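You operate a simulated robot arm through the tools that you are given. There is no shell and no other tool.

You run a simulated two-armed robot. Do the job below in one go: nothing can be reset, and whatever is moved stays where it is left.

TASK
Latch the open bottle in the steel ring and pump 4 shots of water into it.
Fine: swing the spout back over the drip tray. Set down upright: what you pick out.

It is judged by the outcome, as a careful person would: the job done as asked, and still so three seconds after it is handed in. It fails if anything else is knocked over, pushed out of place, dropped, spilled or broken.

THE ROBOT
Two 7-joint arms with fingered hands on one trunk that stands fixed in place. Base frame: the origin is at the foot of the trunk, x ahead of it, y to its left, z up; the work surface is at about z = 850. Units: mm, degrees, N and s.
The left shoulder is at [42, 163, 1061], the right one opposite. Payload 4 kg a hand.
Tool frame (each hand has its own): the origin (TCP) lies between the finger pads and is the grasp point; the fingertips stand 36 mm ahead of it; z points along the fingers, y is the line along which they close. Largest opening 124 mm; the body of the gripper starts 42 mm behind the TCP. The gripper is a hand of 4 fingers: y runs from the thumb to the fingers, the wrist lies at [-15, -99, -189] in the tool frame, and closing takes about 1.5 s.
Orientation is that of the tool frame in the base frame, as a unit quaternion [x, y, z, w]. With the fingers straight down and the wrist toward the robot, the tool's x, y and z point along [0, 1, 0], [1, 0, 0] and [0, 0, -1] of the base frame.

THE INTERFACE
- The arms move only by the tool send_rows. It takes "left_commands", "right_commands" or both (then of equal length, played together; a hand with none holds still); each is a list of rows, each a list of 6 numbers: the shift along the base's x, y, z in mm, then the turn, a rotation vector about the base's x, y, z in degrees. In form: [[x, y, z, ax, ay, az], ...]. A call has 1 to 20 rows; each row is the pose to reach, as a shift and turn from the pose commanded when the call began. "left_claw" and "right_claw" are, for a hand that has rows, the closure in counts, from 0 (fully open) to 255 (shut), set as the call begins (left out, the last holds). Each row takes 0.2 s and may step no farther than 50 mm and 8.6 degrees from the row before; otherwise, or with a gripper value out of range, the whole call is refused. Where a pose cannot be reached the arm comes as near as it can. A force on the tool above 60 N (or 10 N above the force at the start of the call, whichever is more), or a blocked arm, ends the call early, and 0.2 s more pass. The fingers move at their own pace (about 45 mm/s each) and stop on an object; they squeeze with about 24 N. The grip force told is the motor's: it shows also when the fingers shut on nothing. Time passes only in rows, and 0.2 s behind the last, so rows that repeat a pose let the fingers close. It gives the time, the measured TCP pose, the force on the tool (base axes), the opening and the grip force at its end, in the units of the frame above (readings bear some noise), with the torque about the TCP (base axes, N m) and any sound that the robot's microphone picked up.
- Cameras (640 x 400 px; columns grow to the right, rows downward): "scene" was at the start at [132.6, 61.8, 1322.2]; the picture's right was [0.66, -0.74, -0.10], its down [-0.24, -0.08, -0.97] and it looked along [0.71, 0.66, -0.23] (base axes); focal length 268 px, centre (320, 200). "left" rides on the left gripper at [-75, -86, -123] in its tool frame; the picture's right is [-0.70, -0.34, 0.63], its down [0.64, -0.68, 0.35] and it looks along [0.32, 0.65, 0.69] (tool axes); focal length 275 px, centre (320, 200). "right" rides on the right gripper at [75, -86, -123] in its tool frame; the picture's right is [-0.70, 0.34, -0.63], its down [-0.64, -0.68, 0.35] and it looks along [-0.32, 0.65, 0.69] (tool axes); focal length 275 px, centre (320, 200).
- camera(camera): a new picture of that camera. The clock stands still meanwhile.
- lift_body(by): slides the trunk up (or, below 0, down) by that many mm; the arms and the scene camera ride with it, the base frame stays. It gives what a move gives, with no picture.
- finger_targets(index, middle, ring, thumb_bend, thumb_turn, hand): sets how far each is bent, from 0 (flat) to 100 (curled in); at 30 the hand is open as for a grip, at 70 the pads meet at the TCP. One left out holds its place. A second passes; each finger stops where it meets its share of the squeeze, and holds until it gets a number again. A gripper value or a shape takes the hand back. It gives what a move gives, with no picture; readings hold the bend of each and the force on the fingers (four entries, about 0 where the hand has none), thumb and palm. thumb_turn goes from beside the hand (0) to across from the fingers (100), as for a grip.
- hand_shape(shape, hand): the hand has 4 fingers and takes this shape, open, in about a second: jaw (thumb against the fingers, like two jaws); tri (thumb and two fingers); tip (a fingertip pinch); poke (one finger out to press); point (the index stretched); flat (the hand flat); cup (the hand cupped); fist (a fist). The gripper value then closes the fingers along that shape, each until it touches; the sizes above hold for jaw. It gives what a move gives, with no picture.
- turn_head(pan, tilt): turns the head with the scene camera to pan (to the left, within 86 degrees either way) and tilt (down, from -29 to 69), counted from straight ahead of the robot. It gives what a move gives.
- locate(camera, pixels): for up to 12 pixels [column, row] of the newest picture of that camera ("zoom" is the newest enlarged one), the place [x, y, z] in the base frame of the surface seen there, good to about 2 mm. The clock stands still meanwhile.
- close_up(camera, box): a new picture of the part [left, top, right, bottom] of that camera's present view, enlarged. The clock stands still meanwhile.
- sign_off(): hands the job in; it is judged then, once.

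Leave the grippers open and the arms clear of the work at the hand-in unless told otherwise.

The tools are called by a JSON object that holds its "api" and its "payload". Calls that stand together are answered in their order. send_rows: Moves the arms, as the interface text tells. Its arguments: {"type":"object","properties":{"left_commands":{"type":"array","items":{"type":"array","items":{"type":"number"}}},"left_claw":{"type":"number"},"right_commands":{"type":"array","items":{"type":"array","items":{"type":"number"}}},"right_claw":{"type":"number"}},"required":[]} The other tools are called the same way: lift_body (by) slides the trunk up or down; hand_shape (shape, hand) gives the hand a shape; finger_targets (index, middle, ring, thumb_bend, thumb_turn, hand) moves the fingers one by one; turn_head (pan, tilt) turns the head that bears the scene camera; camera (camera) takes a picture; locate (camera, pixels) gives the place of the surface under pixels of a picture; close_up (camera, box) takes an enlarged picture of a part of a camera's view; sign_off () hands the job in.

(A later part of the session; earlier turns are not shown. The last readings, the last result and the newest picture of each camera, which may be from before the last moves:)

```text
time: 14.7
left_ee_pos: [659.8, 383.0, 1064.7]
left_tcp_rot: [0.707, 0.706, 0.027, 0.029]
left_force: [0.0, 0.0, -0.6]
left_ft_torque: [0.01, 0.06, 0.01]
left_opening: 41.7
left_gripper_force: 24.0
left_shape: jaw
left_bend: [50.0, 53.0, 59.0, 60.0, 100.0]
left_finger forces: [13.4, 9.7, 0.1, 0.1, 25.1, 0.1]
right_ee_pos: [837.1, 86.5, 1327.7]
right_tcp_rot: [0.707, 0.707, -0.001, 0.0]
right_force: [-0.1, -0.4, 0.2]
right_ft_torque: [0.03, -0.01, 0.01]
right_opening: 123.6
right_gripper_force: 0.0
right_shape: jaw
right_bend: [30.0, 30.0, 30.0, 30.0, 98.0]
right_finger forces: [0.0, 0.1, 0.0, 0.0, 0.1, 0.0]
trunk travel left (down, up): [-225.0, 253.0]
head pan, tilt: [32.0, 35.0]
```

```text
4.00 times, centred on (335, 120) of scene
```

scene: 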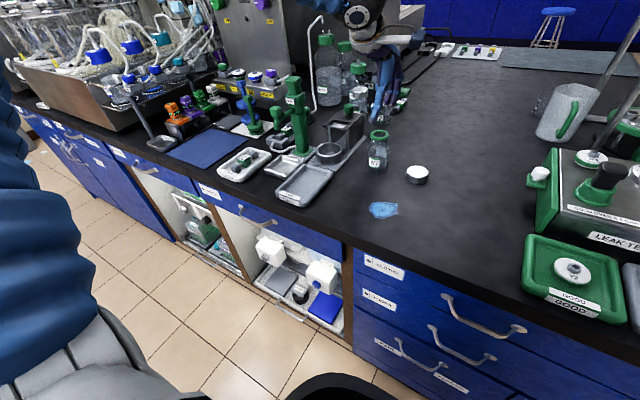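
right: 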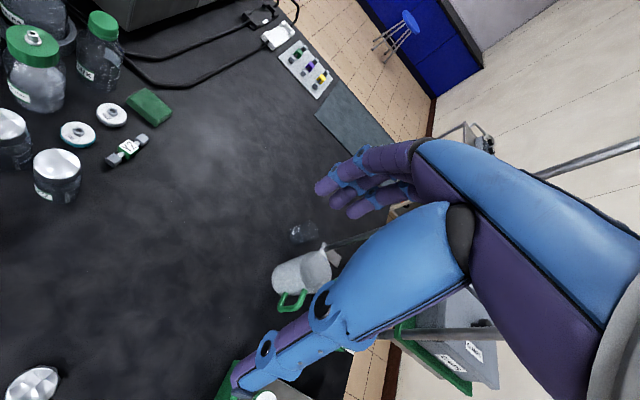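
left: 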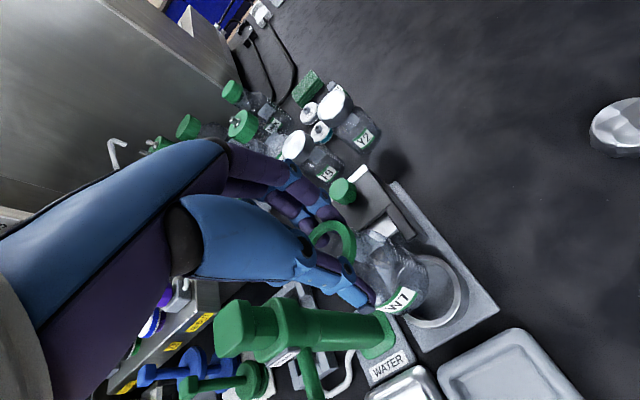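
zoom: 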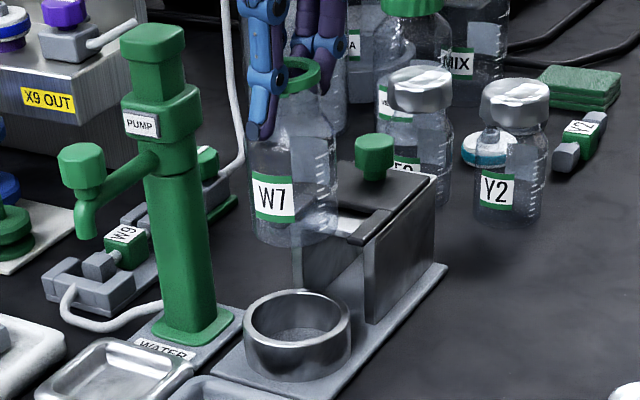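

Re-measuring label columns in the scene zoom.

{"api": "locate", "payload": {"camera": "zoom", "pixels": [[258, 180], [258, 208], [275, 180], [275, 213], [292, 180], [292, 215], [318, 82], [275, 330], [255, 320], [340, 330]]}}

{"api": "close_up", "payload": {"camera": "left", "box": [280, 200, 480, 340]}}

{"api": "locate", "payload": {"camera": "zoom", "pixels": [[120, 105], [140, 75], [170, 62], [200, 64], [225, 80], [240, 140], [375, 255], [420, 270], [365, 285], [390, 312], [335, 308], [370, 318]]}}

```text
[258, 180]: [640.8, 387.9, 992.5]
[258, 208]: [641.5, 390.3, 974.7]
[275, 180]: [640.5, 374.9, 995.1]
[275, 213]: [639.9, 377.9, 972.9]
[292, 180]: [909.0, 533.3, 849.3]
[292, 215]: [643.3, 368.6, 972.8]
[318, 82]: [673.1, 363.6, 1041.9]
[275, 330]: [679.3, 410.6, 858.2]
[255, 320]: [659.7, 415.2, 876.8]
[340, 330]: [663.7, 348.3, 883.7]
```

```text
2.86 times, centred on (380, 270) of left
```

zoom: 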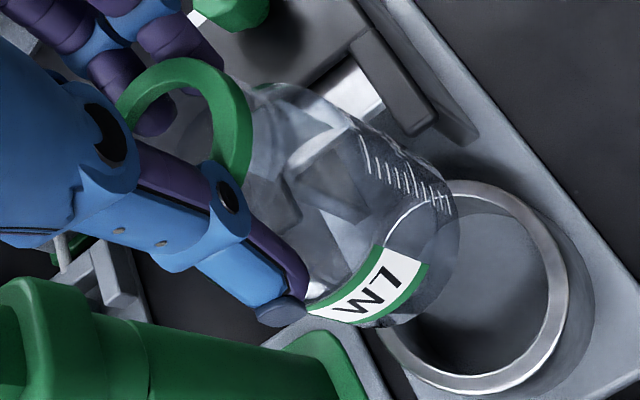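

```text
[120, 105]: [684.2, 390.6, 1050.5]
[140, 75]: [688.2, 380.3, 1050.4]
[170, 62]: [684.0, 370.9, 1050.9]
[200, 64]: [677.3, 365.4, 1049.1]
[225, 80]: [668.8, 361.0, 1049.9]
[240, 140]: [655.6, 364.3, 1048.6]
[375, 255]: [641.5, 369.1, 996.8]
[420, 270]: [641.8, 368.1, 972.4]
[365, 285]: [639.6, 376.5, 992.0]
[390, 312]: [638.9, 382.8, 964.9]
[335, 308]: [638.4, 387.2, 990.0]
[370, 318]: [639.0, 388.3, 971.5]
```

Now upright; axis ≈(665.5,381.5), ring centre ≈(664,383). Shift −1.5/+1.4 mm and lower 55 mm (base to ≈894, just above the ring rim), then check.

{"api": "send_rows", "payload": {"left_commands": [[-1.5, 1.4, 0, 0, 0, 0], [-1.5, 1.4, -15, 0, 0, 0], [-1.5, 1.4, -30, 0, 0, 0], [-1.5, 1.4, -45, 0, 0, 0], [-1.5, 1.4, -55, 0, 0, 0], [-1.5, 1.4, -55, 0, 0, 0]]}}

{"api": "close_up", "payload": {"camera": "left", "box": [280, 200, 480, 340]}}

{"api": "close_up", "payload": {"camera": "scene", "box": [295, 80, 375, 180]}}

```text
time: 16.1
left_ee_pos: [657.4, 383.2, 1007.8]
left_tcp_rot: [0.707, 0.707, 0.027, 0.028]
left_force: [-0.9, 0.9, -0.8]
left_ft_torque: [-0.03, 0.02, 0.0]
left_opening: 41.2
left_gripper_force: 23.9
left_shape: jaw
left_bend: [50.0, 53.0, 59.0, 60.0, 100.0]
left_finger forces: [13.2, 9.8, 0.0, 0.0, 25.2, 0.0]
right_ee_pos: [837.9, 86.9, 1331.3]
right_tcp_rot: [0.707, 0.707, 0.0, 0.0]
right_force: [-0.2, 0.0, -0.5]
right_ft_torque: [0.0, 0.03, 0.0]
right_opening: 123.4
right_gripper_force: 0.1
right_shape: jaw
right_bend: [30.0, 30.0, 30.0, 30.0, 98.0]
right_finger forces: [0.0, 0.1, 0.0, 0.0, 0.1, 0.0]
trunk travel left (down, up): [-225.0, 253.0]
head pan, tilt: [32.0, 35.0]
```

```text
2.86 times, centred on (380, 270) of left
```

zoom: 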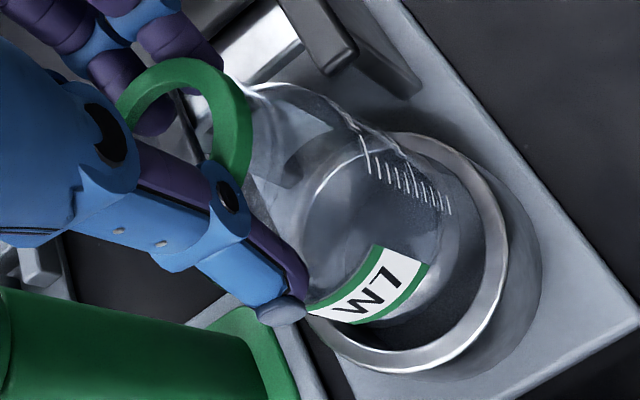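

```text
4.00 times, centred on (335, 130) of scene
```

zoom: 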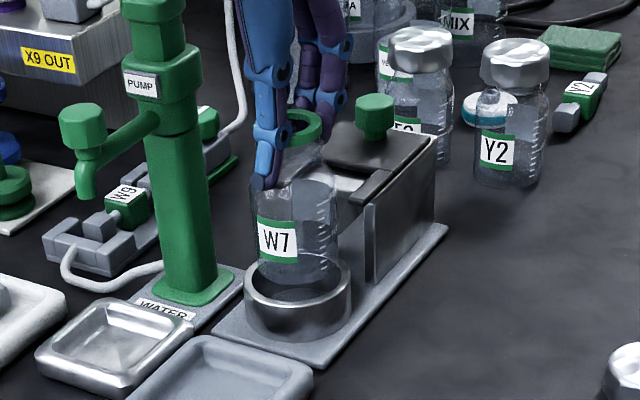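

Bottle and ring look concentric (bottle 252–340 px, ring 243–350 px). Lowering 30 mm slowly into the ring.

{"api": "send_rows", "payload": {"left_commands": [[0, 0, -5, 0, 0, 0], [0, 0, -10, 0, 0, 0], [0, 0, -15, 0, 0, 0], [0, 0, -20, 0, 0, 0], [0, 0, -25, 0, 0, 0], [0, 0, -30, 0, 0, 0], [0, 0, -30, 0, 0, 0]]}}

{"api": "close_up", "payload": {"camera": "scene", "box": [295, 80, 375, 180]}}

{"api": "close_up", "payload": {"camera": "left", "box": [280, 180, 480, 340]}}

```text
time: 17.7
left_ee_pos: [658.7, 385.3, 978.5]
left_tcp_rot: [0.707, 0.707, 0.028, 0.028]
left_force: [0.0, -1.0, -1.4]
left_ft_torque: [-0.03, 0.01, 0.03]
left_opening: 41.4
left_gripper_force: 24.5
left_shape: jaw
left_bend: [50.0, 53.0, 59.0, 60.0, 100.0]
left_finger forces: [13.3, 9.7, 0.0, 0.0, 25.1, 0.0]
right_ee_pos: [837.5, 85.7, 1330.6]
right_tcp_rot: [0.707, 0.707, 0.001, -0.001]
right_force: [0.2, -0.7, -1.0]
right_ft_torque: [0.02, -0.02, -0.03]
right_opening: 123.6
right_gripper_force: 0.0
right_shape: jaw
right_bend: [30.0, 30.0, 30.0, 30.0, 98.0]
right_finger forces: [0.0, 0.0, 0.0, 0.0, 0.0, 0.0]
trunk travel left (down, up): [-225.0, 253.0]
head pan, tilt: [32.0, 35.0]
```

```text
4.00 times, centred on (335, 130) of scene
```

zoom: 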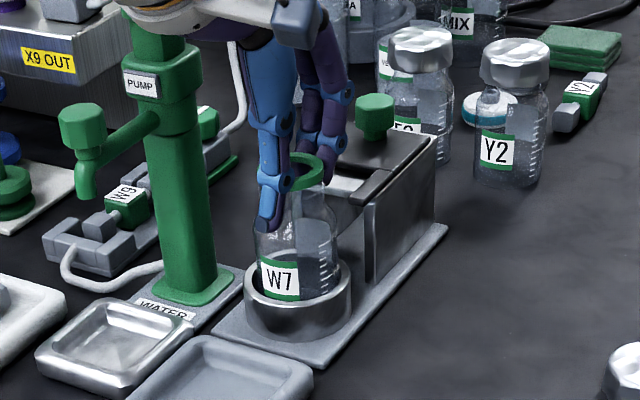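

```text
2.50 times, centred on (380, 260) of left
```

zoom: 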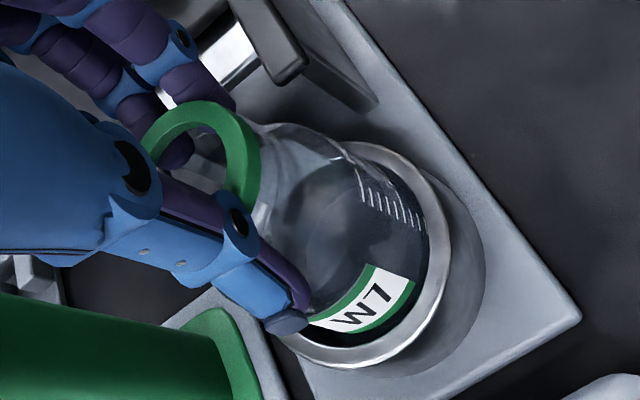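

The bottle is in the ring with about 5 mm to go. Lowering in small steps until contact.

{"api": "send_rows", "payload": {"left_commands": [[0, 0, -1.5, 0, 0, 0], [0, 0, -3, 0, 0, 0], [0, 0, -4.5, 0, 0, 0], [0, 0, -4.5, 0, 0, 0]]}}

```text
time: 18.7
left_ee_pos: [659.0, 384.4, 975.0]
left_tcp_rot: [0.707, 0.706, 0.028, 0.027]
left_force: [0.1, -0.6, -1.1]
left_ft_torque: [-0.01, 0.02, 0.0]
left_opening: 41.6
left_gripper_force: 23.8
left_shape: jaw
left_bend: [50.0, 53.0, 59.0, 60.0, 100.0]
left_finger forces: [13.2, 9.8, 0.0, 0.0, 25.2, 0.1]
right_ee_pos: [839.1, 85.7, 1329.5]
right_tcp_rot: [0.707, 0.708, 0.0, 0.0]
right_force: [-0.3, -0.3, 0.5]
right_ft_torque: [-0.02, -0.04, 0.01]
right_opening: 123.6
right_gripper_force: 0.0
right_shape: jaw
right_bend: [30.0, 30.0, 30.0, 30.0, 98.0]
right_finger forces: [0.1, 0.0, 0.1, 0.0, 0.0, 0.0]
trunk travel left (down, up): [-225.0, 253.0]
head pan, tilt: [32.0, 35.0]
```

No contact yet (force −1.1 N is just the weight). Lower further in 1 mm steps.

{"api": "send_rows", "payload": {"left_commands": [[0, 0, -1, 0, 0, 0], [0, 0, -2, 0, 0, 0], [0, 0, -3, 0, 0, 0], [0, 0, -3, 0, 0, 0]]}}

{"api": "close_up", "payload": {"camera": "scene", "box": [295, 80, 375, 180]}}

```text
time: 19.7
left_ee_pos: [658.3, 383.2, 970.6]
left_tcp_rot: [0.707, 0.706, 0.027, 0.028]
left_force: [-0.1, 0.4, -1.3]
left_ft_torque: [0.06, 0.04, 0.0]
left_opening: 41.3
left_gripper_force: 23.6
left_shape: jaw
left_bend: [50.0, 53.0, 59.0, 60.0, 100.0]
left_finger forces: [13.3, 9.7, 0.0, 0.0, 25.2, 0.0]
right_ee_pos: [838.9, 85.9, 1330.3]
right_tcp_rot: [0.707, 0.707, 0.0, 0.0]
right_force: [0.3, 0.5, -0.2]
right_ft_torque: [0.03, 0.01, 0.02]
right_opening: 123.7
right_gripper_force: 0.0
right_shape: jaw
right_bend: [30.0, 30.0, 30.0, 30.0, 98.0]
right_finger forces: [0.0, 0.1, 0.0, 0.1, 0.0, 0.1]
trunk travel left (down, up): [-225.0, 253.0]
head pan, tilt: [32.0, 35.0]
```

```text
4.00 times, centred on (335, 130) of scene
```

zoom: 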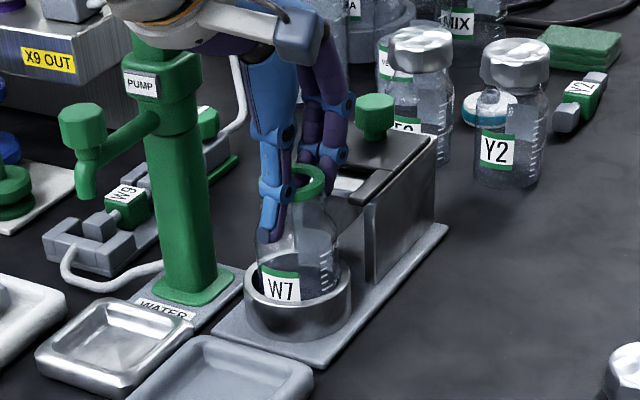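

Still no contact; continue in 1 mm steps.

{"api": "send_rows", "payload": {"left_commands": [[0, 0, -1, 0, 0, 0], [0, 0, -2, 0, 0, 0], [0, 0, -2, 0, 0, 0]]}}

{"api": "locate", "payload": {"camera": "zoom", "pixels": [[313, 195], [320, 172], [280, 290], [275, 280], [290, 275], [330, 255], [375, 115], [350, 215], [300, 185]]}}

```text
time: 20.5
left_ee_pos: [657.1, 383.3, 970.2]
left_tcp_rot: [0.707, 0.706, 0.028, 0.028]
left_force: [-1.0, -2.2, 8.0]
left_ft_torque: [-0.06, -0.02, 0.04]
left_opening: 41.4
left_gripper_force: 24.0
left_shape: jaw
left_bend: [50.0, 53.0, 59.0, 60.0, 100.0]
left_finger forces: [14.0, 10.1, 0.1, 0.0, 30.4, 0.0]
right_ee_pos: [836.9, 83.7, 1331.0]
right_tcp_rot: [0.707, 0.707, -0.001, 0.0]
right_force: [-0.7, 0.4, -0.2]
right_ft_torque: [0.01, 0.01, 0.02]
right_opening: 123.5
right_gripper_force: 0.0
right_shape: jaw
right_bend: [30.0, 30.0, 30.0, 30.0, 98.0]
right_finger forces: [0.0, 0.1, 0.0, 0.0, 0.1, 0.0]
trunk travel left (down, up): [-225.0, 253.0]
head pan, tilt: [32.0, 35.0]
```

```text
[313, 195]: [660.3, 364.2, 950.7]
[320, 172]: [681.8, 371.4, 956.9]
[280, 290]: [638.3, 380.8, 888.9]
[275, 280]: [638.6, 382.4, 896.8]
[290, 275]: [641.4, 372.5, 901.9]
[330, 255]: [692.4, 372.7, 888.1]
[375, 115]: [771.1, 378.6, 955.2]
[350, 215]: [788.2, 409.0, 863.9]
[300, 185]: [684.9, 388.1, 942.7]
```

Contact at +8 N: the bottle is standing on the plate in the ring. Open the fingers moderately.

{"api": "send_rows", "payload": {"left_commands": [[0, 0, 0.5, 0, 0, 0], [0, 0, 0.5, 0, 0, 0], [0, 0, 0.5, 0, 0, 0], [0, 0, 0.5, 0, 0, 0], [0, 0, 0.5, 0, 0, 0], [0, 0, 0.5, 0, 0, 0]], "left_claw": 90}}

{"api": "close_up", "payload": {"camera": "scene", "box": [295, 80, 375, 180]}}

{"api": "close_up", "payload": {"camera": "left", "box": [240, 120, 480, 340]}}

```text
time: 21.9
left_ee_pos: [657.9, 384.8, 969.4]
left_tcp_rot: [0.707, 0.707, 0.028, 0.027]
left_force: [-0.4, 0.2, 0.8]
left_ft_torque: [-0.01, -0.03, 0.0]
left_opening: 79.7
left_gripper_force: 0.2
left_shape: jaw
left_bend: [36.0, 40.0, 38.0, 52.0, 99.0]
left_finger forces: [0.1, 0.1, 0.1, 0.1, 0.0, 0.0]
right_ee_pos: [838.9, 86.7, 1330.0]
right_tcp_rot: [0.707, 0.707, 0.001, 0.0]
right_force: [0.2, 0.3, 0.2]
right_ft_torque: [-0.03, 0.02, 0.0]
right_opening: 123.4
right_gripper_force: 0.1
right_shape: jaw
right_bend: [30.0, 30.0, 30.0, 30.0, 98.0]
right_finger forces: [0.1, 0.0, 0.0, 0.0, 0.0, 0.1]
trunk travel left (down, up): [-225.0, 253.0]
head pan, tilt: [32.0, 35.0]
```

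```text
4.00 times, centred on (335, 130) of scene
```

zoom: 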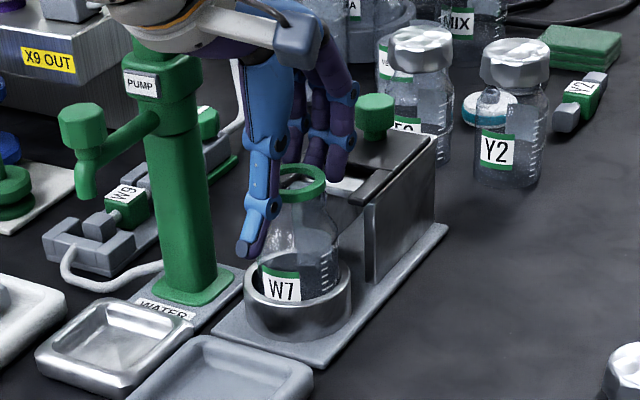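

```text
1.82 times, centred on (360, 230) of left
```

zoom: 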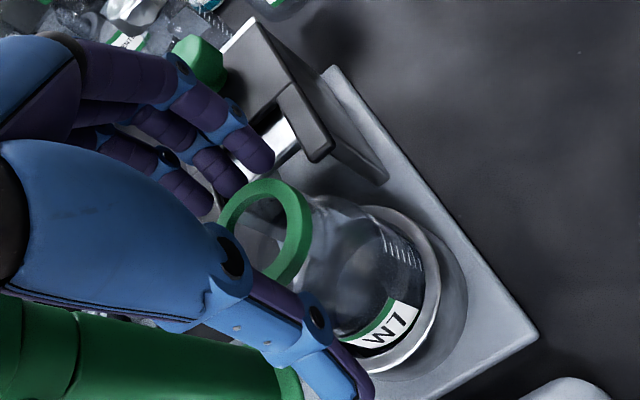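

Released; W7 stands upright in the ring. Raise straight up 110 mm, undo the small tilt, and then look at the latch knob.

{"api": "send_rows", "payload": {"left_commands": [[0, 0, 8, 0, 0, 0], [0, 0, 18, 0, 0, 0], [0, 0, 35, 0, 0, 0], [0, 0, 60, 0, 0, 0], [0, 0, 85, 0, 2, 0], [0, 0, 110, 0, 4.5, 0], [0, 0, 110, 0, 4.5, 0]]}}

{"api": "camera", "payload": {"camera": "left"}}

{"api": "close_up", "payload": {"camera": "scene", "box": [295, 90, 375, 180]}}

{"api": "locate", "payload": {"camera": "zoom", "pixels": [[375, 65], [375, 80], [362, 75], [388, 75], [375, 95], [280, 135], [302, 165], [278, 250], [360, 180], [380, 110], [400, 90], [430, 105]]}}

```text
time: 23.5
left_ee_pos: [656.9, 383.0, 1076.6]
left_tcp_rot: [0.707, 0.707, -0.001, 0.0]
left_force: [-0.1, 0.2, 0.3]
left_ft_torque: [0.0, 0.0, 0.01]
left_opening: 79.8
left_gripper_force: 0.2
left_shape: jaw
left_bend: [36.0, 40.0, 38.0, 52.0, 99.0]
left_finger forces: [0.0, 0.0, 0.0, 0.1, 0.0, 0.0]
right_ee_pos: [838.9, 87.9, 1330.6]
right_tcp_rot: [0.708, 0.707, 0.001, 0.0]
right_force: [0.5, -0.4, -0.2]
right_ft_torque: [-0.03, 0.0, 0.0]
right_opening: 123.5
right_gripper_force: 0.0
right_shape: jaw
right_bend: [30.0, 30.0, 30.0, 30.0, 98.0]
right_finger forces: [0.1, 0.0, 0.1, 0.0, 0.0, 0.0]
trunk travel left (down, up): [-225.0, 253.0]
head pan, tilt: [32.0, 35.0]
```

```text
taken
```

left: 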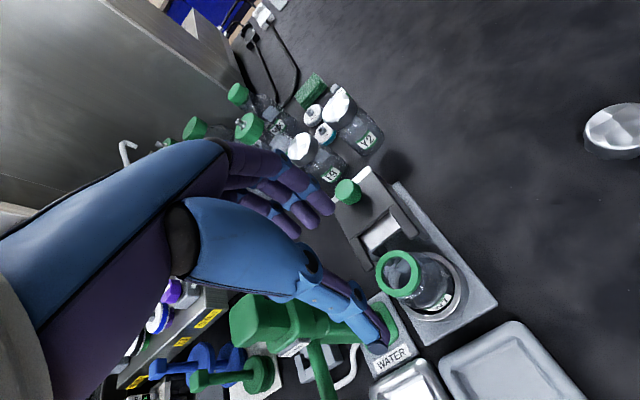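

```text
4.44 times, centred on (335, 135) of scene
```

zoom: 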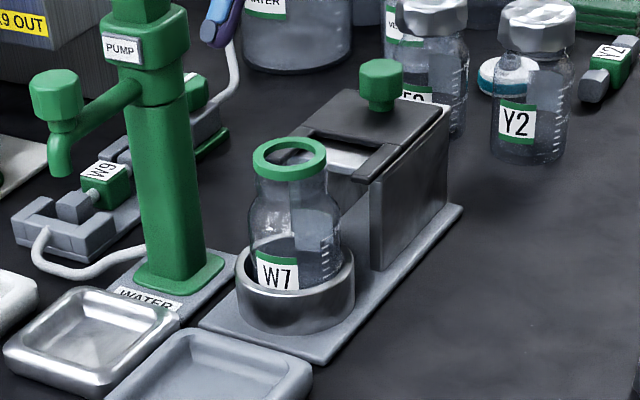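

```text
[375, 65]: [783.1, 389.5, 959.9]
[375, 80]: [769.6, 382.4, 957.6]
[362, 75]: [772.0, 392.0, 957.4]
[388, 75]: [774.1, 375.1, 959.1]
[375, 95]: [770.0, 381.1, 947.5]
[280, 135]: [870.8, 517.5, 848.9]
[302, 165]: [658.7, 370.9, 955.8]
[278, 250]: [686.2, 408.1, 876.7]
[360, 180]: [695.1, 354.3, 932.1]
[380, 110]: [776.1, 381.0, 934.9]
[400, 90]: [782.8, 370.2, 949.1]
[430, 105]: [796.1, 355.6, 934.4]
```

W7 sits properly in the ring. Zooming on the latch from the left camera to locate the knob and fork.

{"api": "close_up", "payload": {"camera": "left", "box": [310, 150, 470, 330]}}

{"api": "locate", "payload": {"camera": "left", "pixels": [[336, 190], [340, 182], [348, 180], [356, 186], [359, 195], [350, 203], [342, 203], [378, 272], [395, 252], [414, 262], [417, 275], [388, 290]]}}

```text
2.22 times, centred on (390, 240) of left
```

zoom: 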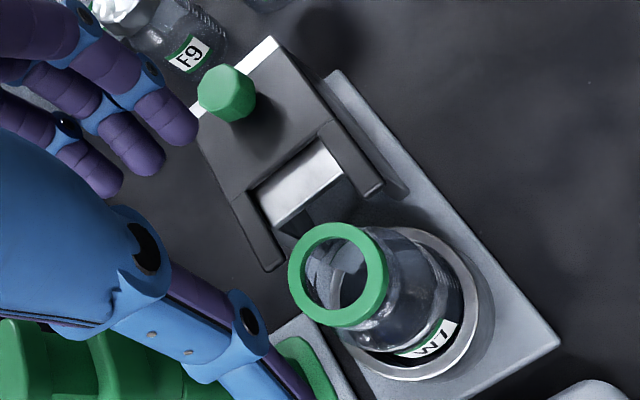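

```text
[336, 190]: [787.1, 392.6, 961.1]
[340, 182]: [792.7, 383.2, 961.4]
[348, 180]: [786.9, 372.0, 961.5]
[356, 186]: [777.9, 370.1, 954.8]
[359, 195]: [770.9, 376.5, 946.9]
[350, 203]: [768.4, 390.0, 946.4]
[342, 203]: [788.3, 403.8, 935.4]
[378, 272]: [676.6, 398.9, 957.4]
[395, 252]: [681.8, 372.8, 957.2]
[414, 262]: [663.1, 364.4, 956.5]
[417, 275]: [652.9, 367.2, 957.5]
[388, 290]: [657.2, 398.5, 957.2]
```

Knob centre ≈(780,382), z 935–961; fork top z 934. Move above it, then descend to TCP z≈978 with the knob between thumb and fingers.

{"api": "send_rows", "payload": {"left_commands": [[30, 0, 0, 0, 0, 0], [65, 0, 0, 0, 0, 0], [100, -0.5, 0, 0, 0, 0], [123, -0.5, 0, 0, 0, 0], [123, -0.5, -25, 0, 0, 0], [123, -0.5, -50, 0, 0, 0], [123, -0.5, -60, 0, 0, 0], [123, -0.5, -60, 0, 0, 0]]}}

{"api": "camera", "payload": {"camera": "left"}}

{"api": "close_up", "payload": {"camera": "scene", "box": [295, 70, 395, 180]}}

```text
time: 25.3
left_ee_pos: [781.8, 384.2, 1019.6]
left_tcp_rot: [0.707, 0.707, 0.001, 0.0]
left_force: [0.3, 0.4, 0.1]
left_ft_torque: [-0.02, -0.03, 0.01]
left_opening: 80.1
left_gripper_force: 0.1
left_shape: jaw
left_bend: [36.0, 40.0, 38.0, 52.0, 99.0]
left_finger forces: [0.1, 0.0, 0.1, 0.0, 0.0, 0.0]
right_ee_pos: [838.4, 86.1, 1329.7]
right_tcp_rot: [0.707, 0.707, 0.001, 0.0]
right_force: [-0.6, -0.2, 0.2]
right_ft_torque: [0.02, 0.02, 0.0]
right_opening: 123.8
right_gripper_force: 0.1
right_shape: jaw
right_bend: [30.0, 30.0, 30.0, 30.0, 98.0]
right_finger forces: [0.0, 0.1, 0.1, 0.0, 0.0, 0.0]
trunk travel left (down, up): [-225.0, 253.0]
head pan, tilt: [32.0, 35.0]
```

```text
taken
```

left: 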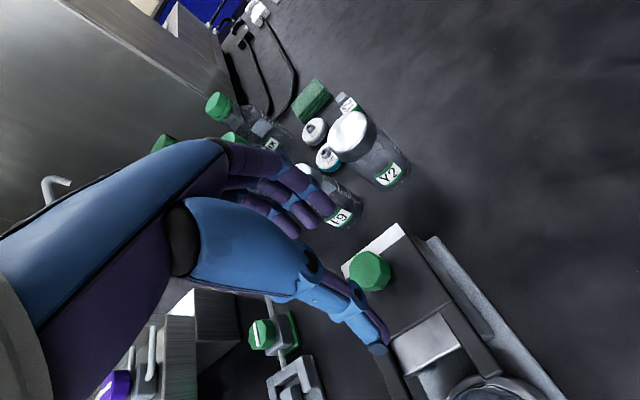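

```text
3.64 times, centred on (345, 125) of scene
```

zoom: 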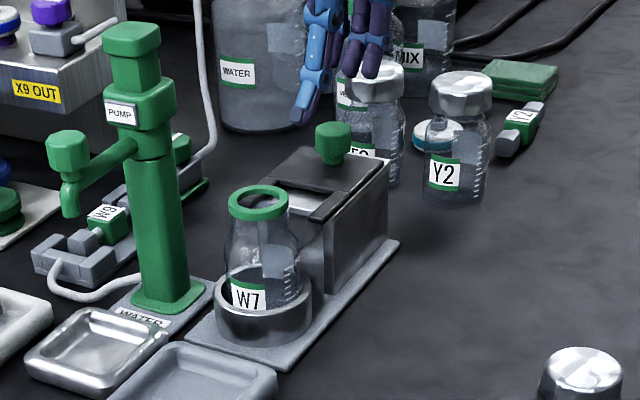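

Clear of F9. Lower 42 mm and close on the knob.

{"api": "send_rows", "payload": {"left_commands": [[-1, -1, -14, 0, 0, 0], [-1, -1, -28, 0, 0, 0], [-1, -1, -38, 0, 0, 0], [-1, -1, -42, 0, 0, 0], [-1, -1, -42, 0, 0, 0]]}}

{"api": "send_rows", "payload": {"left_commands": [[0, 0, 0, 0, 0, 0], [0, 0, 0, 0, 0, 0], [0, 0, 0, 0, 0, 0], [0, 0, 0, 0, 0, 0], [0, 0, 0, 0, 0, 0], [0, 0, 0, 0, 0, 0], [0, 0, 0, 0, 0, 0], [0, 0, 0, 0, 0, 0], [0, 0, 0, 0, 0, 0]], "left_claw": 255}}

{"api": "close_up", "payload": {"camera": "left", "box": [240, 140, 480, 360]}}

{"api": "close_up", "payload": {"camera": "scene", "box": [295, 70, 395, 180]}}

```text
time: 26.5
left_ee_pos: [779.4, 383.4, 977.2]
left_tcp_rot: [0.707, 0.708, 0.0, -0.001]
left_force: [-0.1, 0.4, 1.2]
left_ft_torque: [-0.05, -0.02, 0.02]
left_opening: 79.7
left_gripper_force: 0.0
left_shape: jaw
left_bend: [36.0, 40.0, 38.0, 52.0, 99.0]
left_finger forces: [0.0, 0.0, 0.1, 0.0, 0.0, 0.0]
right_ee_pos: [838.1, 86.8, 1329.7]
right_tcp_rot: [0.707, 0.707, 0.0, -0.001]
right_force: [0.3, -0.2, 0.7]
right_ft_torque: [0.05, -0.03, 0.02]
right_opening: 123.5
right_gripper_force: 0.1
right_shape: jaw
right_bend: [30.0, 30.0, 30.0, 30.0, 98.0]
right_finger forces: [0.0, 0.0, 0.0, 0.0, 0.0, 0.0]
trunk travel left (down, up): [-225.0, 253.0]
head pan, tilt: [32.0, 35.0]
```

```text
time: 28.5
left_ee_pos: [779.3, 384.3, 977.4]
left_tcp_rot: [0.707, 0.707, 0.0, 0.0]
left_force: [-8.2, -0.2, 0.1]
left_ft_torque: [-0.06, -0.05, -0.04]
left_opening: 27.6
left_gripper_force: 23.9
left_shape: jaw
left_bend: [58.0, 59.0, 65.0, 63.0, 100.0]
left_finger forces: [11.5, 7.0, 0.0, 0.0, 26.0, 0.0]
right_ee_pos: [838.0, 86.6, 1330.7]
right_tcp_rot: [0.707, 0.708, 0.0, 0.001]
right_force: [0.1, 0.6, -0.5]
right_ft_torque: [-0.01, -0.01, 0.01]
right_opening: 123.8
right_gripper_force: 0.1
right_shape: jaw
right_bend: [30.0, 30.0, 30.0, 30.0, 98.0]
right_finger forces: [0.0, 0.0, 0.0, 0.0, 0.1, 0.1]
trunk travel left (down, up): [-225.0, 253.0]
head pan, tilt: [32.0, 35.0]
```

```text
1.82 times, centred on (360, 250) of left
```

zoom: 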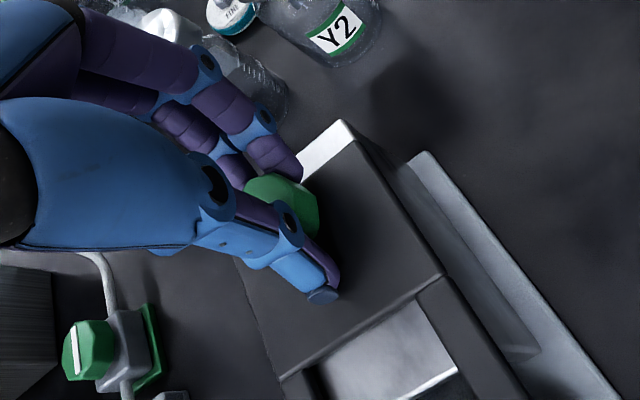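

```text
3.64 times, centred on (345, 125) of scene
```

zoom: 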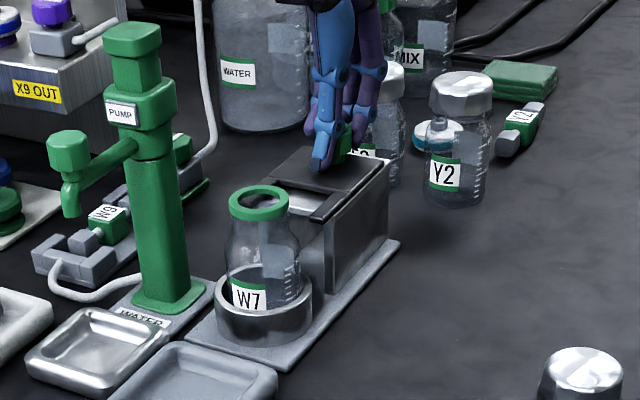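

The knob is gripped (27.6 mm). Slide the fork toward the bottle (−x), first 24 mm slowly, watching forces.

{"api": "send_rows", "payload": {"left_commands": [[-4, 0, 0, 0, 0, 0], [-8, 0, 0, 0, 0, 0], [-12, 0, 0, 0, 0, 0], [-16, 0, 0, 0, 0, 0], [-20, 0, 0, 0, 0, 0], [-24, 0, 0, 0, 0, 0], [-24, 0, 0, 0, 0, 0]]}}

{"api": "close_up", "payload": {"camera": "scene", "box": [295, 70, 395, 180]}}

{"api": "close_up", "payload": {"camera": "left", "box": [240, 140, 480, 360]}}

```text
time: 30.1
left_ee_pos: [756.8, 383.5, 976.4]
left_tcp_rot: [0.707, 0.707, 0.0, 0.0]
left_force: [0.9, 3.4, 1.2]
left_ft_torque: [0.12, -0.33, 0.02]
left_opening: 26.5
left_gripper_force: 24.6
left_shape: jaw
left_bend: [57.0, 58.0, 65.0, 63.0, 100.0]
left_finger forces: [13.2, 10.7, 0.1, 0.0, 22.8, 0.0]
right_ee_pos: [838.0, 86.9, 1330.9]
right_tcp_rot: [0.707, 0.707, 0.001, 0.001]
right_force: [0.2, 0.5, -0.3]
right_ft_torque: [0.01, 0.01, 0.02]
right_opening: 123.7
right_gripper_force: 0.1
right_shape: jaw
right_bend: [30.0, 30.0, 30.0, 30.0, 98.0]
right_finger forces: [0.1, 0.0, 0.1, 0.0, 0.0, 0.0]
trunk travel left (down, up): [-225.0, 253.0]
head pan, tilt: [32.0, 35.0]
```

```text
3.64 times, centred on (345, 125) of scene
```

zoom: 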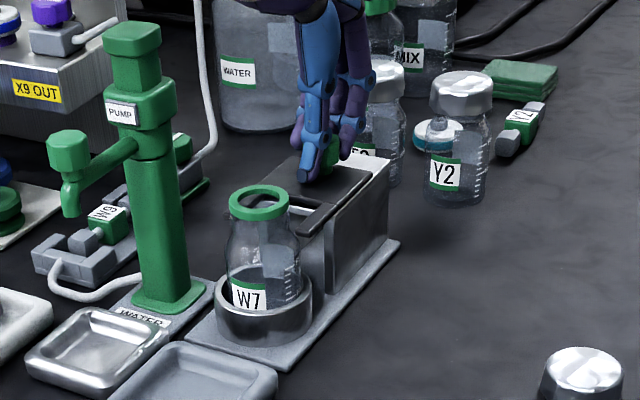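

```text
1.82 times, centred on (360, 250) of left
```

zoom: 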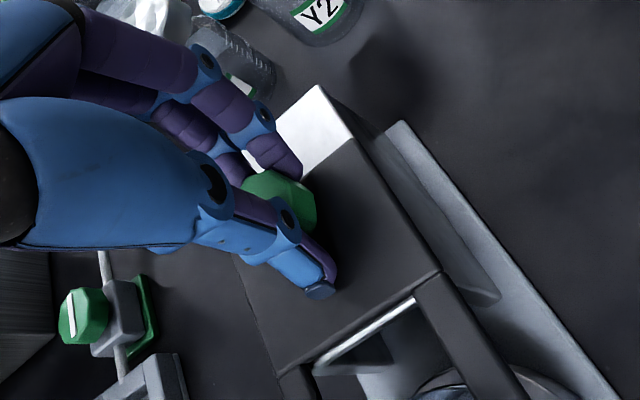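

The fork slides freely and its prongs start passing around the neck. Continue another 20 mm.

{"api": "send_rows", "payload": {"left_commands": [[-4, 0, 0, 0, 0, 0], [-8, 0, 0, 0, 0, 0], [-12, 0, 0, 0, 0, 0], [-16, 0, 0, 0, 0, 0], [-20, 0, 0, 0, 0, 0], [-20, 0, 0, 0, 0, 0]]}}

{"api": "close_up", "payload": {"camera": "scene", "box": [295, 80, 375, 180]}}

{"api": "close_up", "payload": {"camera": "left", "box": [280, 180, 480, 380]}}

```text
time: 31.5
left_ee_pos: [737.2, 383.2, 976.1]
left_tcp_rot: [0.708, 0.707, 0.0, 0.0]
left_force: [0.2, 4.3, 2.4]
left_ft_torque: [0.13, -0.34, 0.01]
left_opening: 26.6
left_gripper_force: 24.1
left_shape: jaw
left_bend: [57.0, 58.0, 65.0, 63.0, 100.0]
left_finger forces: [13.2, 11.0, 0.0, 0.1, 22.9, 0.0]
right_ee_pos: [838.4, 86.8, 1330.1]
right_tcp_rot: [0.708, 0.707, 0.0, 0.0]
right_force: [0.2, -0.9, -0.3]
right_ft_torque: [0.01, -0.01, 0.02]
right_opening: 123.5
right_gripper_force: 0.0
right_shape: jaw
right_bend: [30.0, 30.0, 30.0, 30.0, 98.0]
right_finger forces: [0.0, 0.1, 0.0, 0.0, 0.1, 0.1]
trunk travel left (down, up): [-225.0, 253.0]
head pan, tilt: [32.0, 35.0]
```

```text
4.00 times, centred on (335, 130) of scene
```

zoom: 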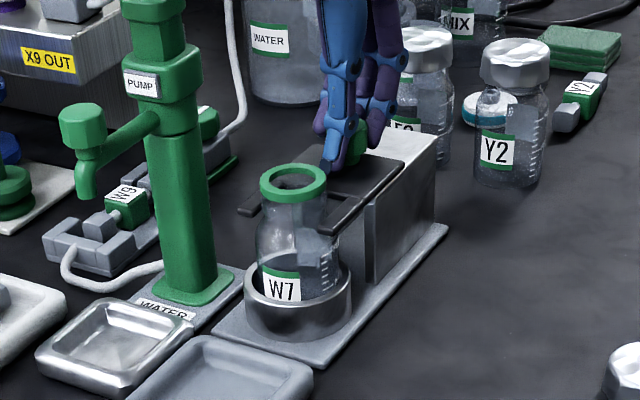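

```text
2.00 times, centred on (380, 280) of left
```

zoom: 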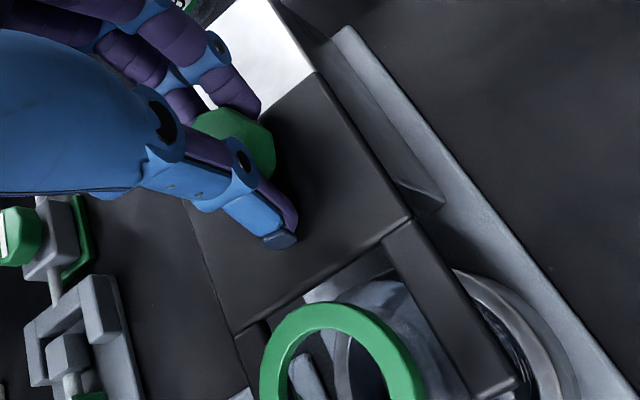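

The prongs are around the neck; there's still a gap at the notch. Continue in 2 mm steps up to 10 mm, watching for a stop or click.

{"api": "send_rows", "payload": {"left_commands": [[-2, 0, 0, 0, 0, 0], [-4, 0, 0, 0, 0, 0], [-6, 0, 0, 0, 0, 0], [-8, 0, 0, 0, 0, 0], [-10, 0, 0, 0, 0, 0], [-10, 0, 0, 0, 0, 0]]}}

{"api": "close_up", "payload": {"camera": "scene", "box": [295, 80, 375, 180]}}

{"api": "close_up", "payload": {"camera": "left", "box": [280, 180, 480, 380]}}

```text
time: 32.9
left_ee_pos: [726.8, 384.4, 977.3]
left_tcp_rot: [0.708, 0.707, 0.0, 0.0]
left_force: [4.5, 3.2, -0.2]
left_ft_torque: [0.1, -0.45, 0.01]
left_opening: 26.0
left_gripper_force: 24.1
left_shape: jaw
left_bend: [57.0, 58.0, 65.0, 63.0, 100.0]
left_finger forces: [14.7, 11.3, 0.0, 0.1, 21.0, 0.0]
right_ee_pos: [839.3, 86.4, 1330.1]
right_tcp_rot: [0.707, 0.707, 0.001, 0.0]
right_force: [0.8, 0.2, 0.3]
right_ft_torque: [-0.01, 0.02, -0.01]
right_opening: 123.9
right_gripper_force: 0.0
right_shape: jaw
right_bend: [30.0, 30.0, 30.0, 30.0, 98.0]
right_finger forces: [0.0, 0.1, 0.0, 0.0, 0.0, 0.0]
trunk travel left (down, up): [-225.0, 253.0]
head pan, tilt: [32.0, 35.0]
```

```text
4.00 times, centred on (335, 130) of scene
```

zoom: 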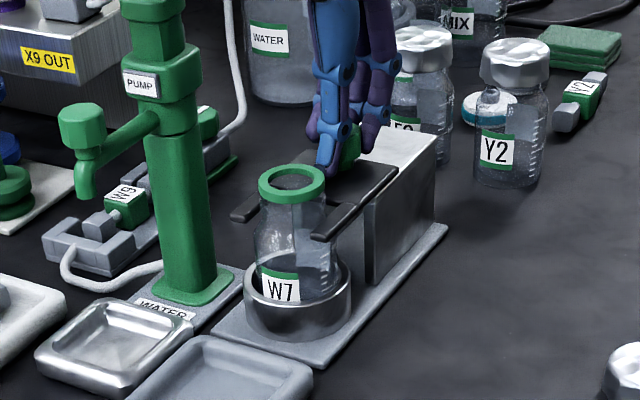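

```text
2.00 times, centred on (380, 280) of left
```

zoom: 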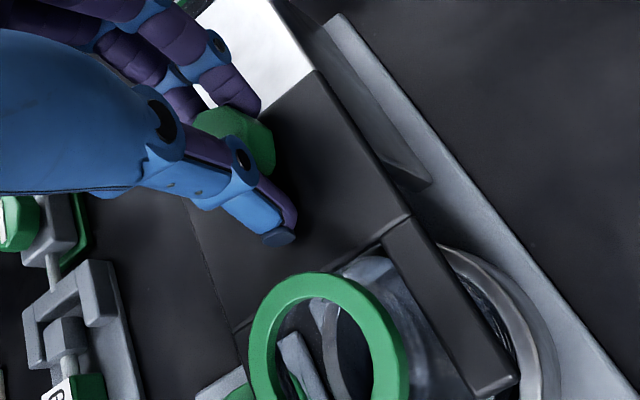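

Force rises to 4.5 N; travel ≈53 mm, bottle just touched by the notch. Try 4 mm more in 1 mm steps to find the end stop.

{"api": "send_rows", "payload": {"left_commands": [[-1, 0, 0, 0, 0, 0], [-2, 0, 0, 0, 0, 0], [-3, 0, 0, 0, 0, 0], [-4, 0, 0, 0, 0, 0], [-4, 0, 0, 0, 0, 0]]}}

{"api": "close_up", "payload": {"camera": "scene", "box": [295, 80, 375, 180]}}

```text
time: 34.1
left_ee_pos: [723.2, 384.8, 977.3]
left_tcp_rot: [0.707, 0.708, -0.001, 0.0]
left_force: [14.5, 6.6, 3.5]
left_ft_torque: [0.17, -0.89, 0.11]
left_opening: 25.6
left_gripper_force: 23.9
left_shape: jaw
left_bend: [55.0, 56.0, 65.0, 64.0, 100.0]
left_finger forces: [16.6, 14.8, 0.1, 0.0, 16.7, 0.1]
right_ee_pos: [838.6, 86.4, 1329.5]
right_tcp_rot: [0.707, 0.707, 0.0, 0.0]
right_force: [-0.8, -0.1, 0.1]
right_ft_torque: [-0.01, 0.0, 0.0]
right_opening: 123.6
right_gripper_force: 0.1
right_shape: jaw
right_bend: [30.0, 30.0, 30.0, 30.0, 98.0]
right_finger forces: [0.0, 0.1, 0.0, 0.0, 0.0, 0.0]
trunk travel left (down, up): [-225.0, 253.0]
head pan, tilt: [32.0, 35.0]
```

```text
4.00 times, centred on (335, 130) of scene
```

zoom: 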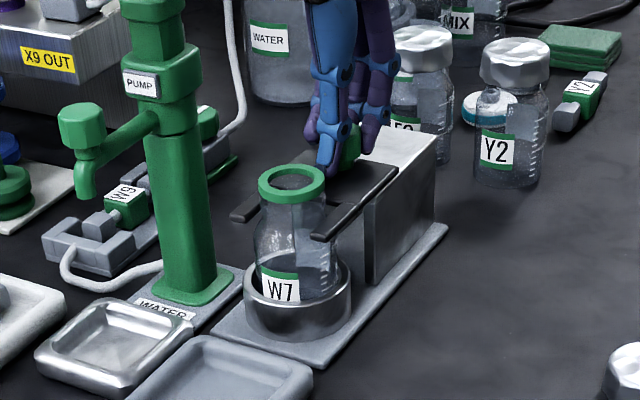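

Fork tips haven't moved between the last two pictures (235,215) while force rose to 14.5 N: likely the end stop. Measuring fork and bottle.

{"api": "locate", "payload": {"camera": "zoom", "pixels": [[236, 214], [318, 236], [322, 226], [390, 168], [293, 203], [280, 172], [272, 280], [262, 290], [283, 282], [248, 280], [345, 275], [360, 150]]}}

{"api": "close_up", "payload": {"camera": "scene", "box": [315, 110, 365, 165]}}

{"api": "close_up", "payload": {"camera": "left", "box": [280, 220, 480, 400]}}

```text
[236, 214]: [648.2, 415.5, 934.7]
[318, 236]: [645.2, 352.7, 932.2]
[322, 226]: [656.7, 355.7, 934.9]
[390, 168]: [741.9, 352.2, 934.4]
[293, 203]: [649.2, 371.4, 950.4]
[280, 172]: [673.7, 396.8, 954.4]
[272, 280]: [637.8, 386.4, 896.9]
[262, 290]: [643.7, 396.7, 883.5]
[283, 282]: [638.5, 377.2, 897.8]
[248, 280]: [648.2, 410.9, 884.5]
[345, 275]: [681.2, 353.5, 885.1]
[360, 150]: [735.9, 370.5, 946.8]
```

```text
7.27 times, centred on (340, 138) of scene
```

zoom: 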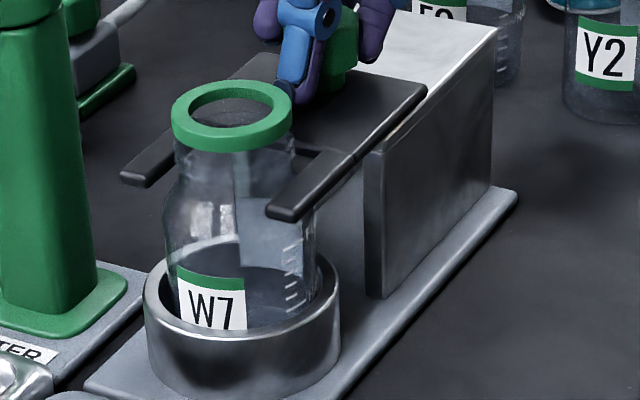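

```text
2.22 times, centred on (380, 310) of left
```

zoom: 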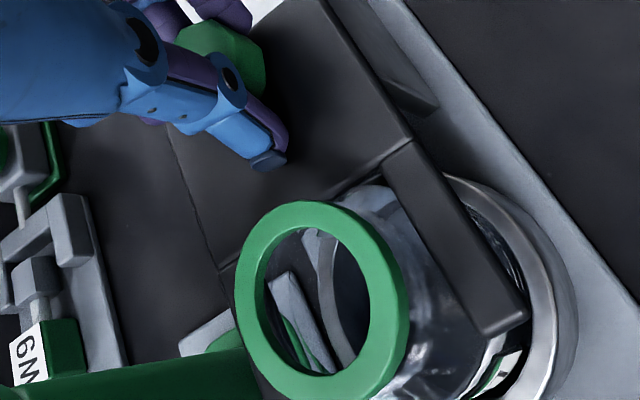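

Prong tips moved from x≈695 to ≈646: a 50 mm stroke to a hard stop, with the bottle still upright and not pressed against the ring. Ease back 2 mm of push, open the fingers, and rise.

{"api": "send_rows", "payload": {"left_commands": [[2.5, 0, 0, 0, 0, 0], [2.5, 0, 0, 0, 0, 0], [2.5, 0, 0, 0, 0, 0], [2.5, 0, 0, 0, 0, 0], [2.5, 0, 0, 0, 0, 0], [2.5, 0, 0, 0, 0, 0], [2.5, 0, 0, 0, 0, 0]], "left_claw": 110}}

{"api": "close_up", "payload": {"camera": "scene", "box": [295, 80, 375, 180]}}

{"api": "close_up", "payload": {"camera": "left", "box": [240, 140, 480, 360]}}

```text
time: 35.7
left_ee_pos: [724.3, 382.3, 976.7]
left_tcp_rot: [0.707, 0.707, 0.0, 0.0]
left_force: [1.3, -0.3, -1.3]
left_ft_torque: [-0.02, -0.1, 0.05]
left_opening: 67.9
left_gripper_force: 0.1
left_shape: jaw
left_bend: [39.0, 43.0, 41.0, 55.0, 99.0]
left_finger forces: [0.0, 0.0, 0.0, 0.0, 2.5, 0.0]
right_ee_pos: [839.3, 85.7, 1330.1]
right_tcp_rot: [0.707, 0.707, 0.0, 0.0]
right_force: [-0.1, -0.1, 0.5]
right_ft_torque: [-0.01, 0.03, 0.01]
right_opening: 123.4
right_gripper_force: 0.1
right_shape: jaw
right_bend: [30.0, 30.0, 30.0, 30.0, 98.0]
right_finger forces: [0.0, 0.0, 0.0, 0.0, 0.0, 0.0]
trunk travel left (down, up): [-225.0, 253.0]
head pan, tilt: [32.0, 35.0]
```

```text
4.00 times, centred on (335, 130) of scene
```

zoom: 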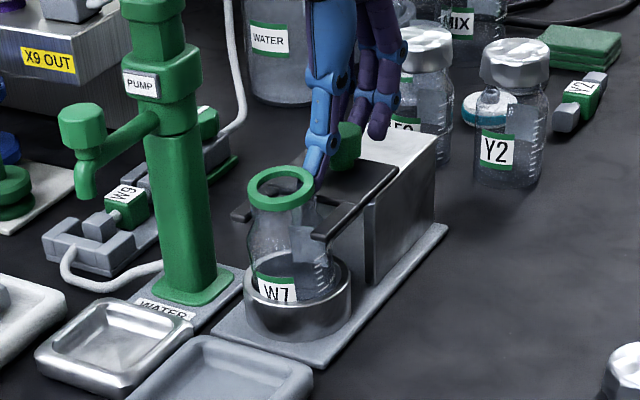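

```text
1.82 times, centred on (360, 250) of left
```

zoom: 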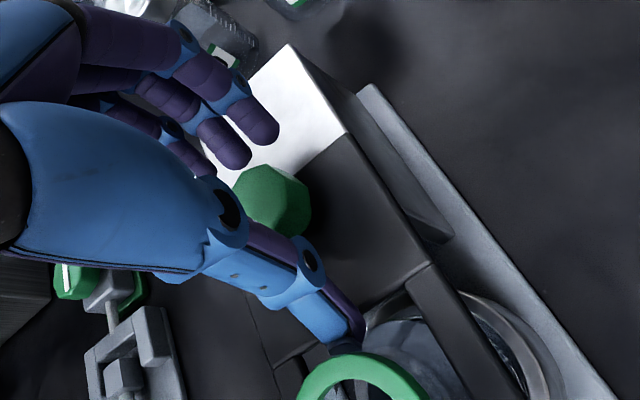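

Opening swung the thumb against the bottle's collar (thumb force 2.5 N) and leaned it slightly. Move +x by 12 mm right away so the bottle can settle back.

{"api": "send_rows", "payload": {"left_commands": [[3, 0, 0, 0, 0, 0], [6, 0, 0, 0, 0, 0], [9, 0, 0, 0, 0, 0], [12, 0, 0, 0, 0, 0], [12, 0, 0, 0, 0, 0], [12, 0, 0, 0, 0, 0]]}}

{"api": "close_up", "payload": {"camera": "scene", "box": [295, 80, 375, 180]}}

{"api": "close_up", "payload": {"camera": "left", "box": [240, 140, 480, 360]}}

```text
time: 37.1
left_ee_pos: [735.5, 382.9, 976.8]
left_tcp_rot: [0.707, 0.707, 0.0, -0.001]
left_force: [-0.7, 0.8, 0.2]
left_ft_torque: [-0.03, 0.01, 0.04]
left_opening: 70.4
left_gripper_force: 0.0
left_shape: jaw
left_bend: [39.0, 43.0, 41.0, 54.0, 99.0]
left_finger forces: [0.0, 0.0, 0.0, 0.0, 0.0, 0.0]
right_ee_pos: [838.5, 86.3, 1330.1]
right_tcp_rot: [0.707, 0.707, 0.0, 0.0]
right_force: [0.7, 0.1, 0.4]
right_ft_torque: [-0.02, 0.0, 0.0]
right_opening: 123.4
right_gripper_force: 0.1
right_shape: jaw
right_bend: [30.0, 30.0, 30.0, 30.0, 98.0]
right_finger forces: [0.0, 0.1, 0.0, 0.0, 0.0, 0.1]
trunk travel left (down, up): [-225.0, 253.0]
head pan, tilt: [32.0, 35.0]
```

```text
4.00 times, centred on (335, 130) of scene
```

zoom: 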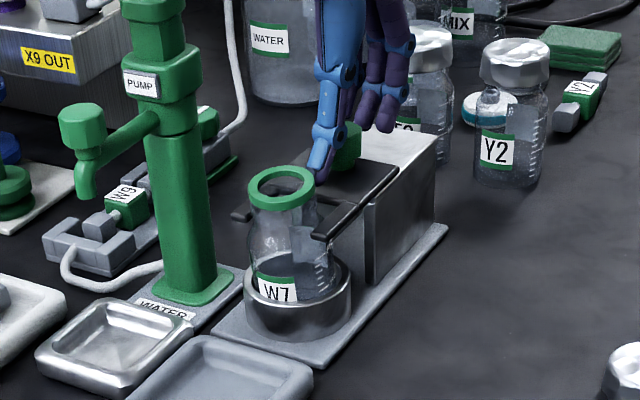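

```text
1.82 times, centred on (360, 250) of left
```

zoom: 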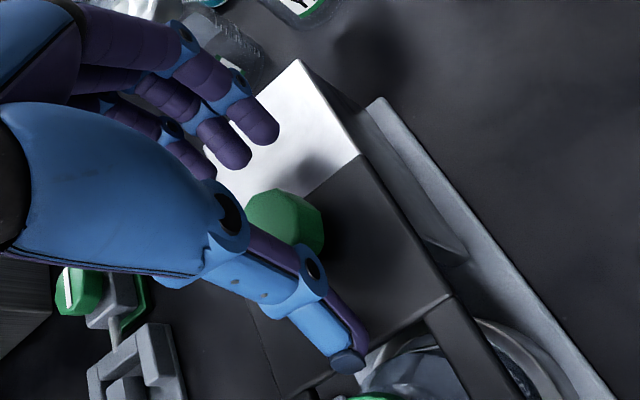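

The hand is free of the bottle but it still leans a little. Raise the hand and take a careful look.

{"api": "send_rows", "payload": {"left_commands": [[1, 0, 8, 0, 0, 0], [1, 0, 18, 0, 0, 0], [1, 0, 35, 0, 0, 0], [1, 0, 60, 0, 0, 0], [1, 0, 90, 0, 0, 0], [1, 0, 100, 0, 0, 0], [1, 0, 100, 0, 0, 0]]}}

{"api": "close_up", "payload": {"camera": "scene", "box": [310, 110, 365, 175]}}

{"api": "locate", "payload": {"camera": "zoom", "pixels": [[190, 120], [215, 95], [255, 95], [275, 115], [265, 140], [220, 152], [215, 270], [195, 275], [240, 270], [215, 290], [150, 185], [290, 215]]}}

{"api": "camera", "payload": {"camera": "left"}}

```text
time: 38.7
left_ee_pos: [737.8, 382.5, 1079.0]
left_tcp_rot: [0.707, 0.707, 0.0, 0.0]
left_force: [0.4, 0.3, -0.1]
left_ft_torque: [-0.01, 0.0, -0.01]
left_opening: 70.3
left_gripper_force: 0.0
left_shape: jaw
left_bend: [39.0, 43.0, 41.0, 54.0, 99.0]
left_finger forces: [0.0, 0.1, 0.0, 0.0, 0.0, 0.1]
right_ee_pos: [838.7, 86.2, 1330.1]
right_tcp_rot: [0.707, 0.707, 0.001, 0.0]
right_force: [-0.5, 0.0, -0.6]
right_ft_torque: [0.0, 0.0, 0.01]
right_opening: 123.5
right_gripper_force: 0.1
right_shape: jaw
right_bend: [30.0, 30.0, 30.0, 30.0, 98.0]
right_finger forces: [0.0, 0.0, 0.0, 0.0, 0.0, 0.0]
trunk travel left (down, up): [-225.0, 253.0]
head pan, tilt: [32.0, 35.0]
```

```text
6.15 times, centred on (338, 142) of scene
```

zoom: 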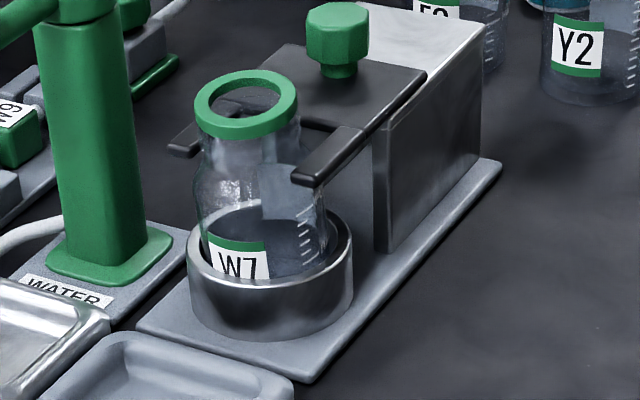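

```text
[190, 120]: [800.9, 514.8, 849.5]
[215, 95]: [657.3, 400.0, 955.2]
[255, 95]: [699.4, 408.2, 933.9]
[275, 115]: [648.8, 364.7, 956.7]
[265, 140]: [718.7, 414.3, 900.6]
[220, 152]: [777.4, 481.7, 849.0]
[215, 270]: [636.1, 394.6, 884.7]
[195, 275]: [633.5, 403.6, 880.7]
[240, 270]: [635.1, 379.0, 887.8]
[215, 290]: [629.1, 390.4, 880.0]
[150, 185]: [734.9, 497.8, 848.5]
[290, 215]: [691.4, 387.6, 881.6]
```

```text
taken
```

left: 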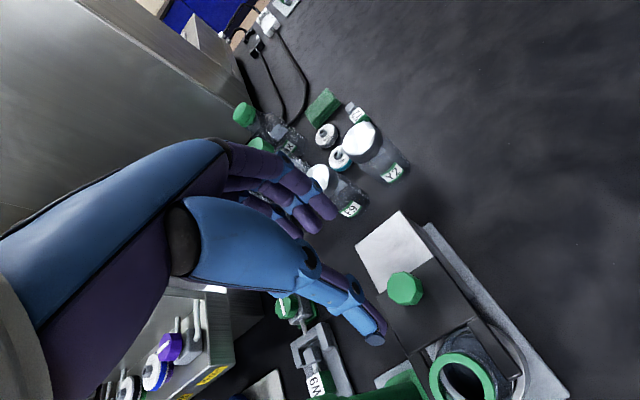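

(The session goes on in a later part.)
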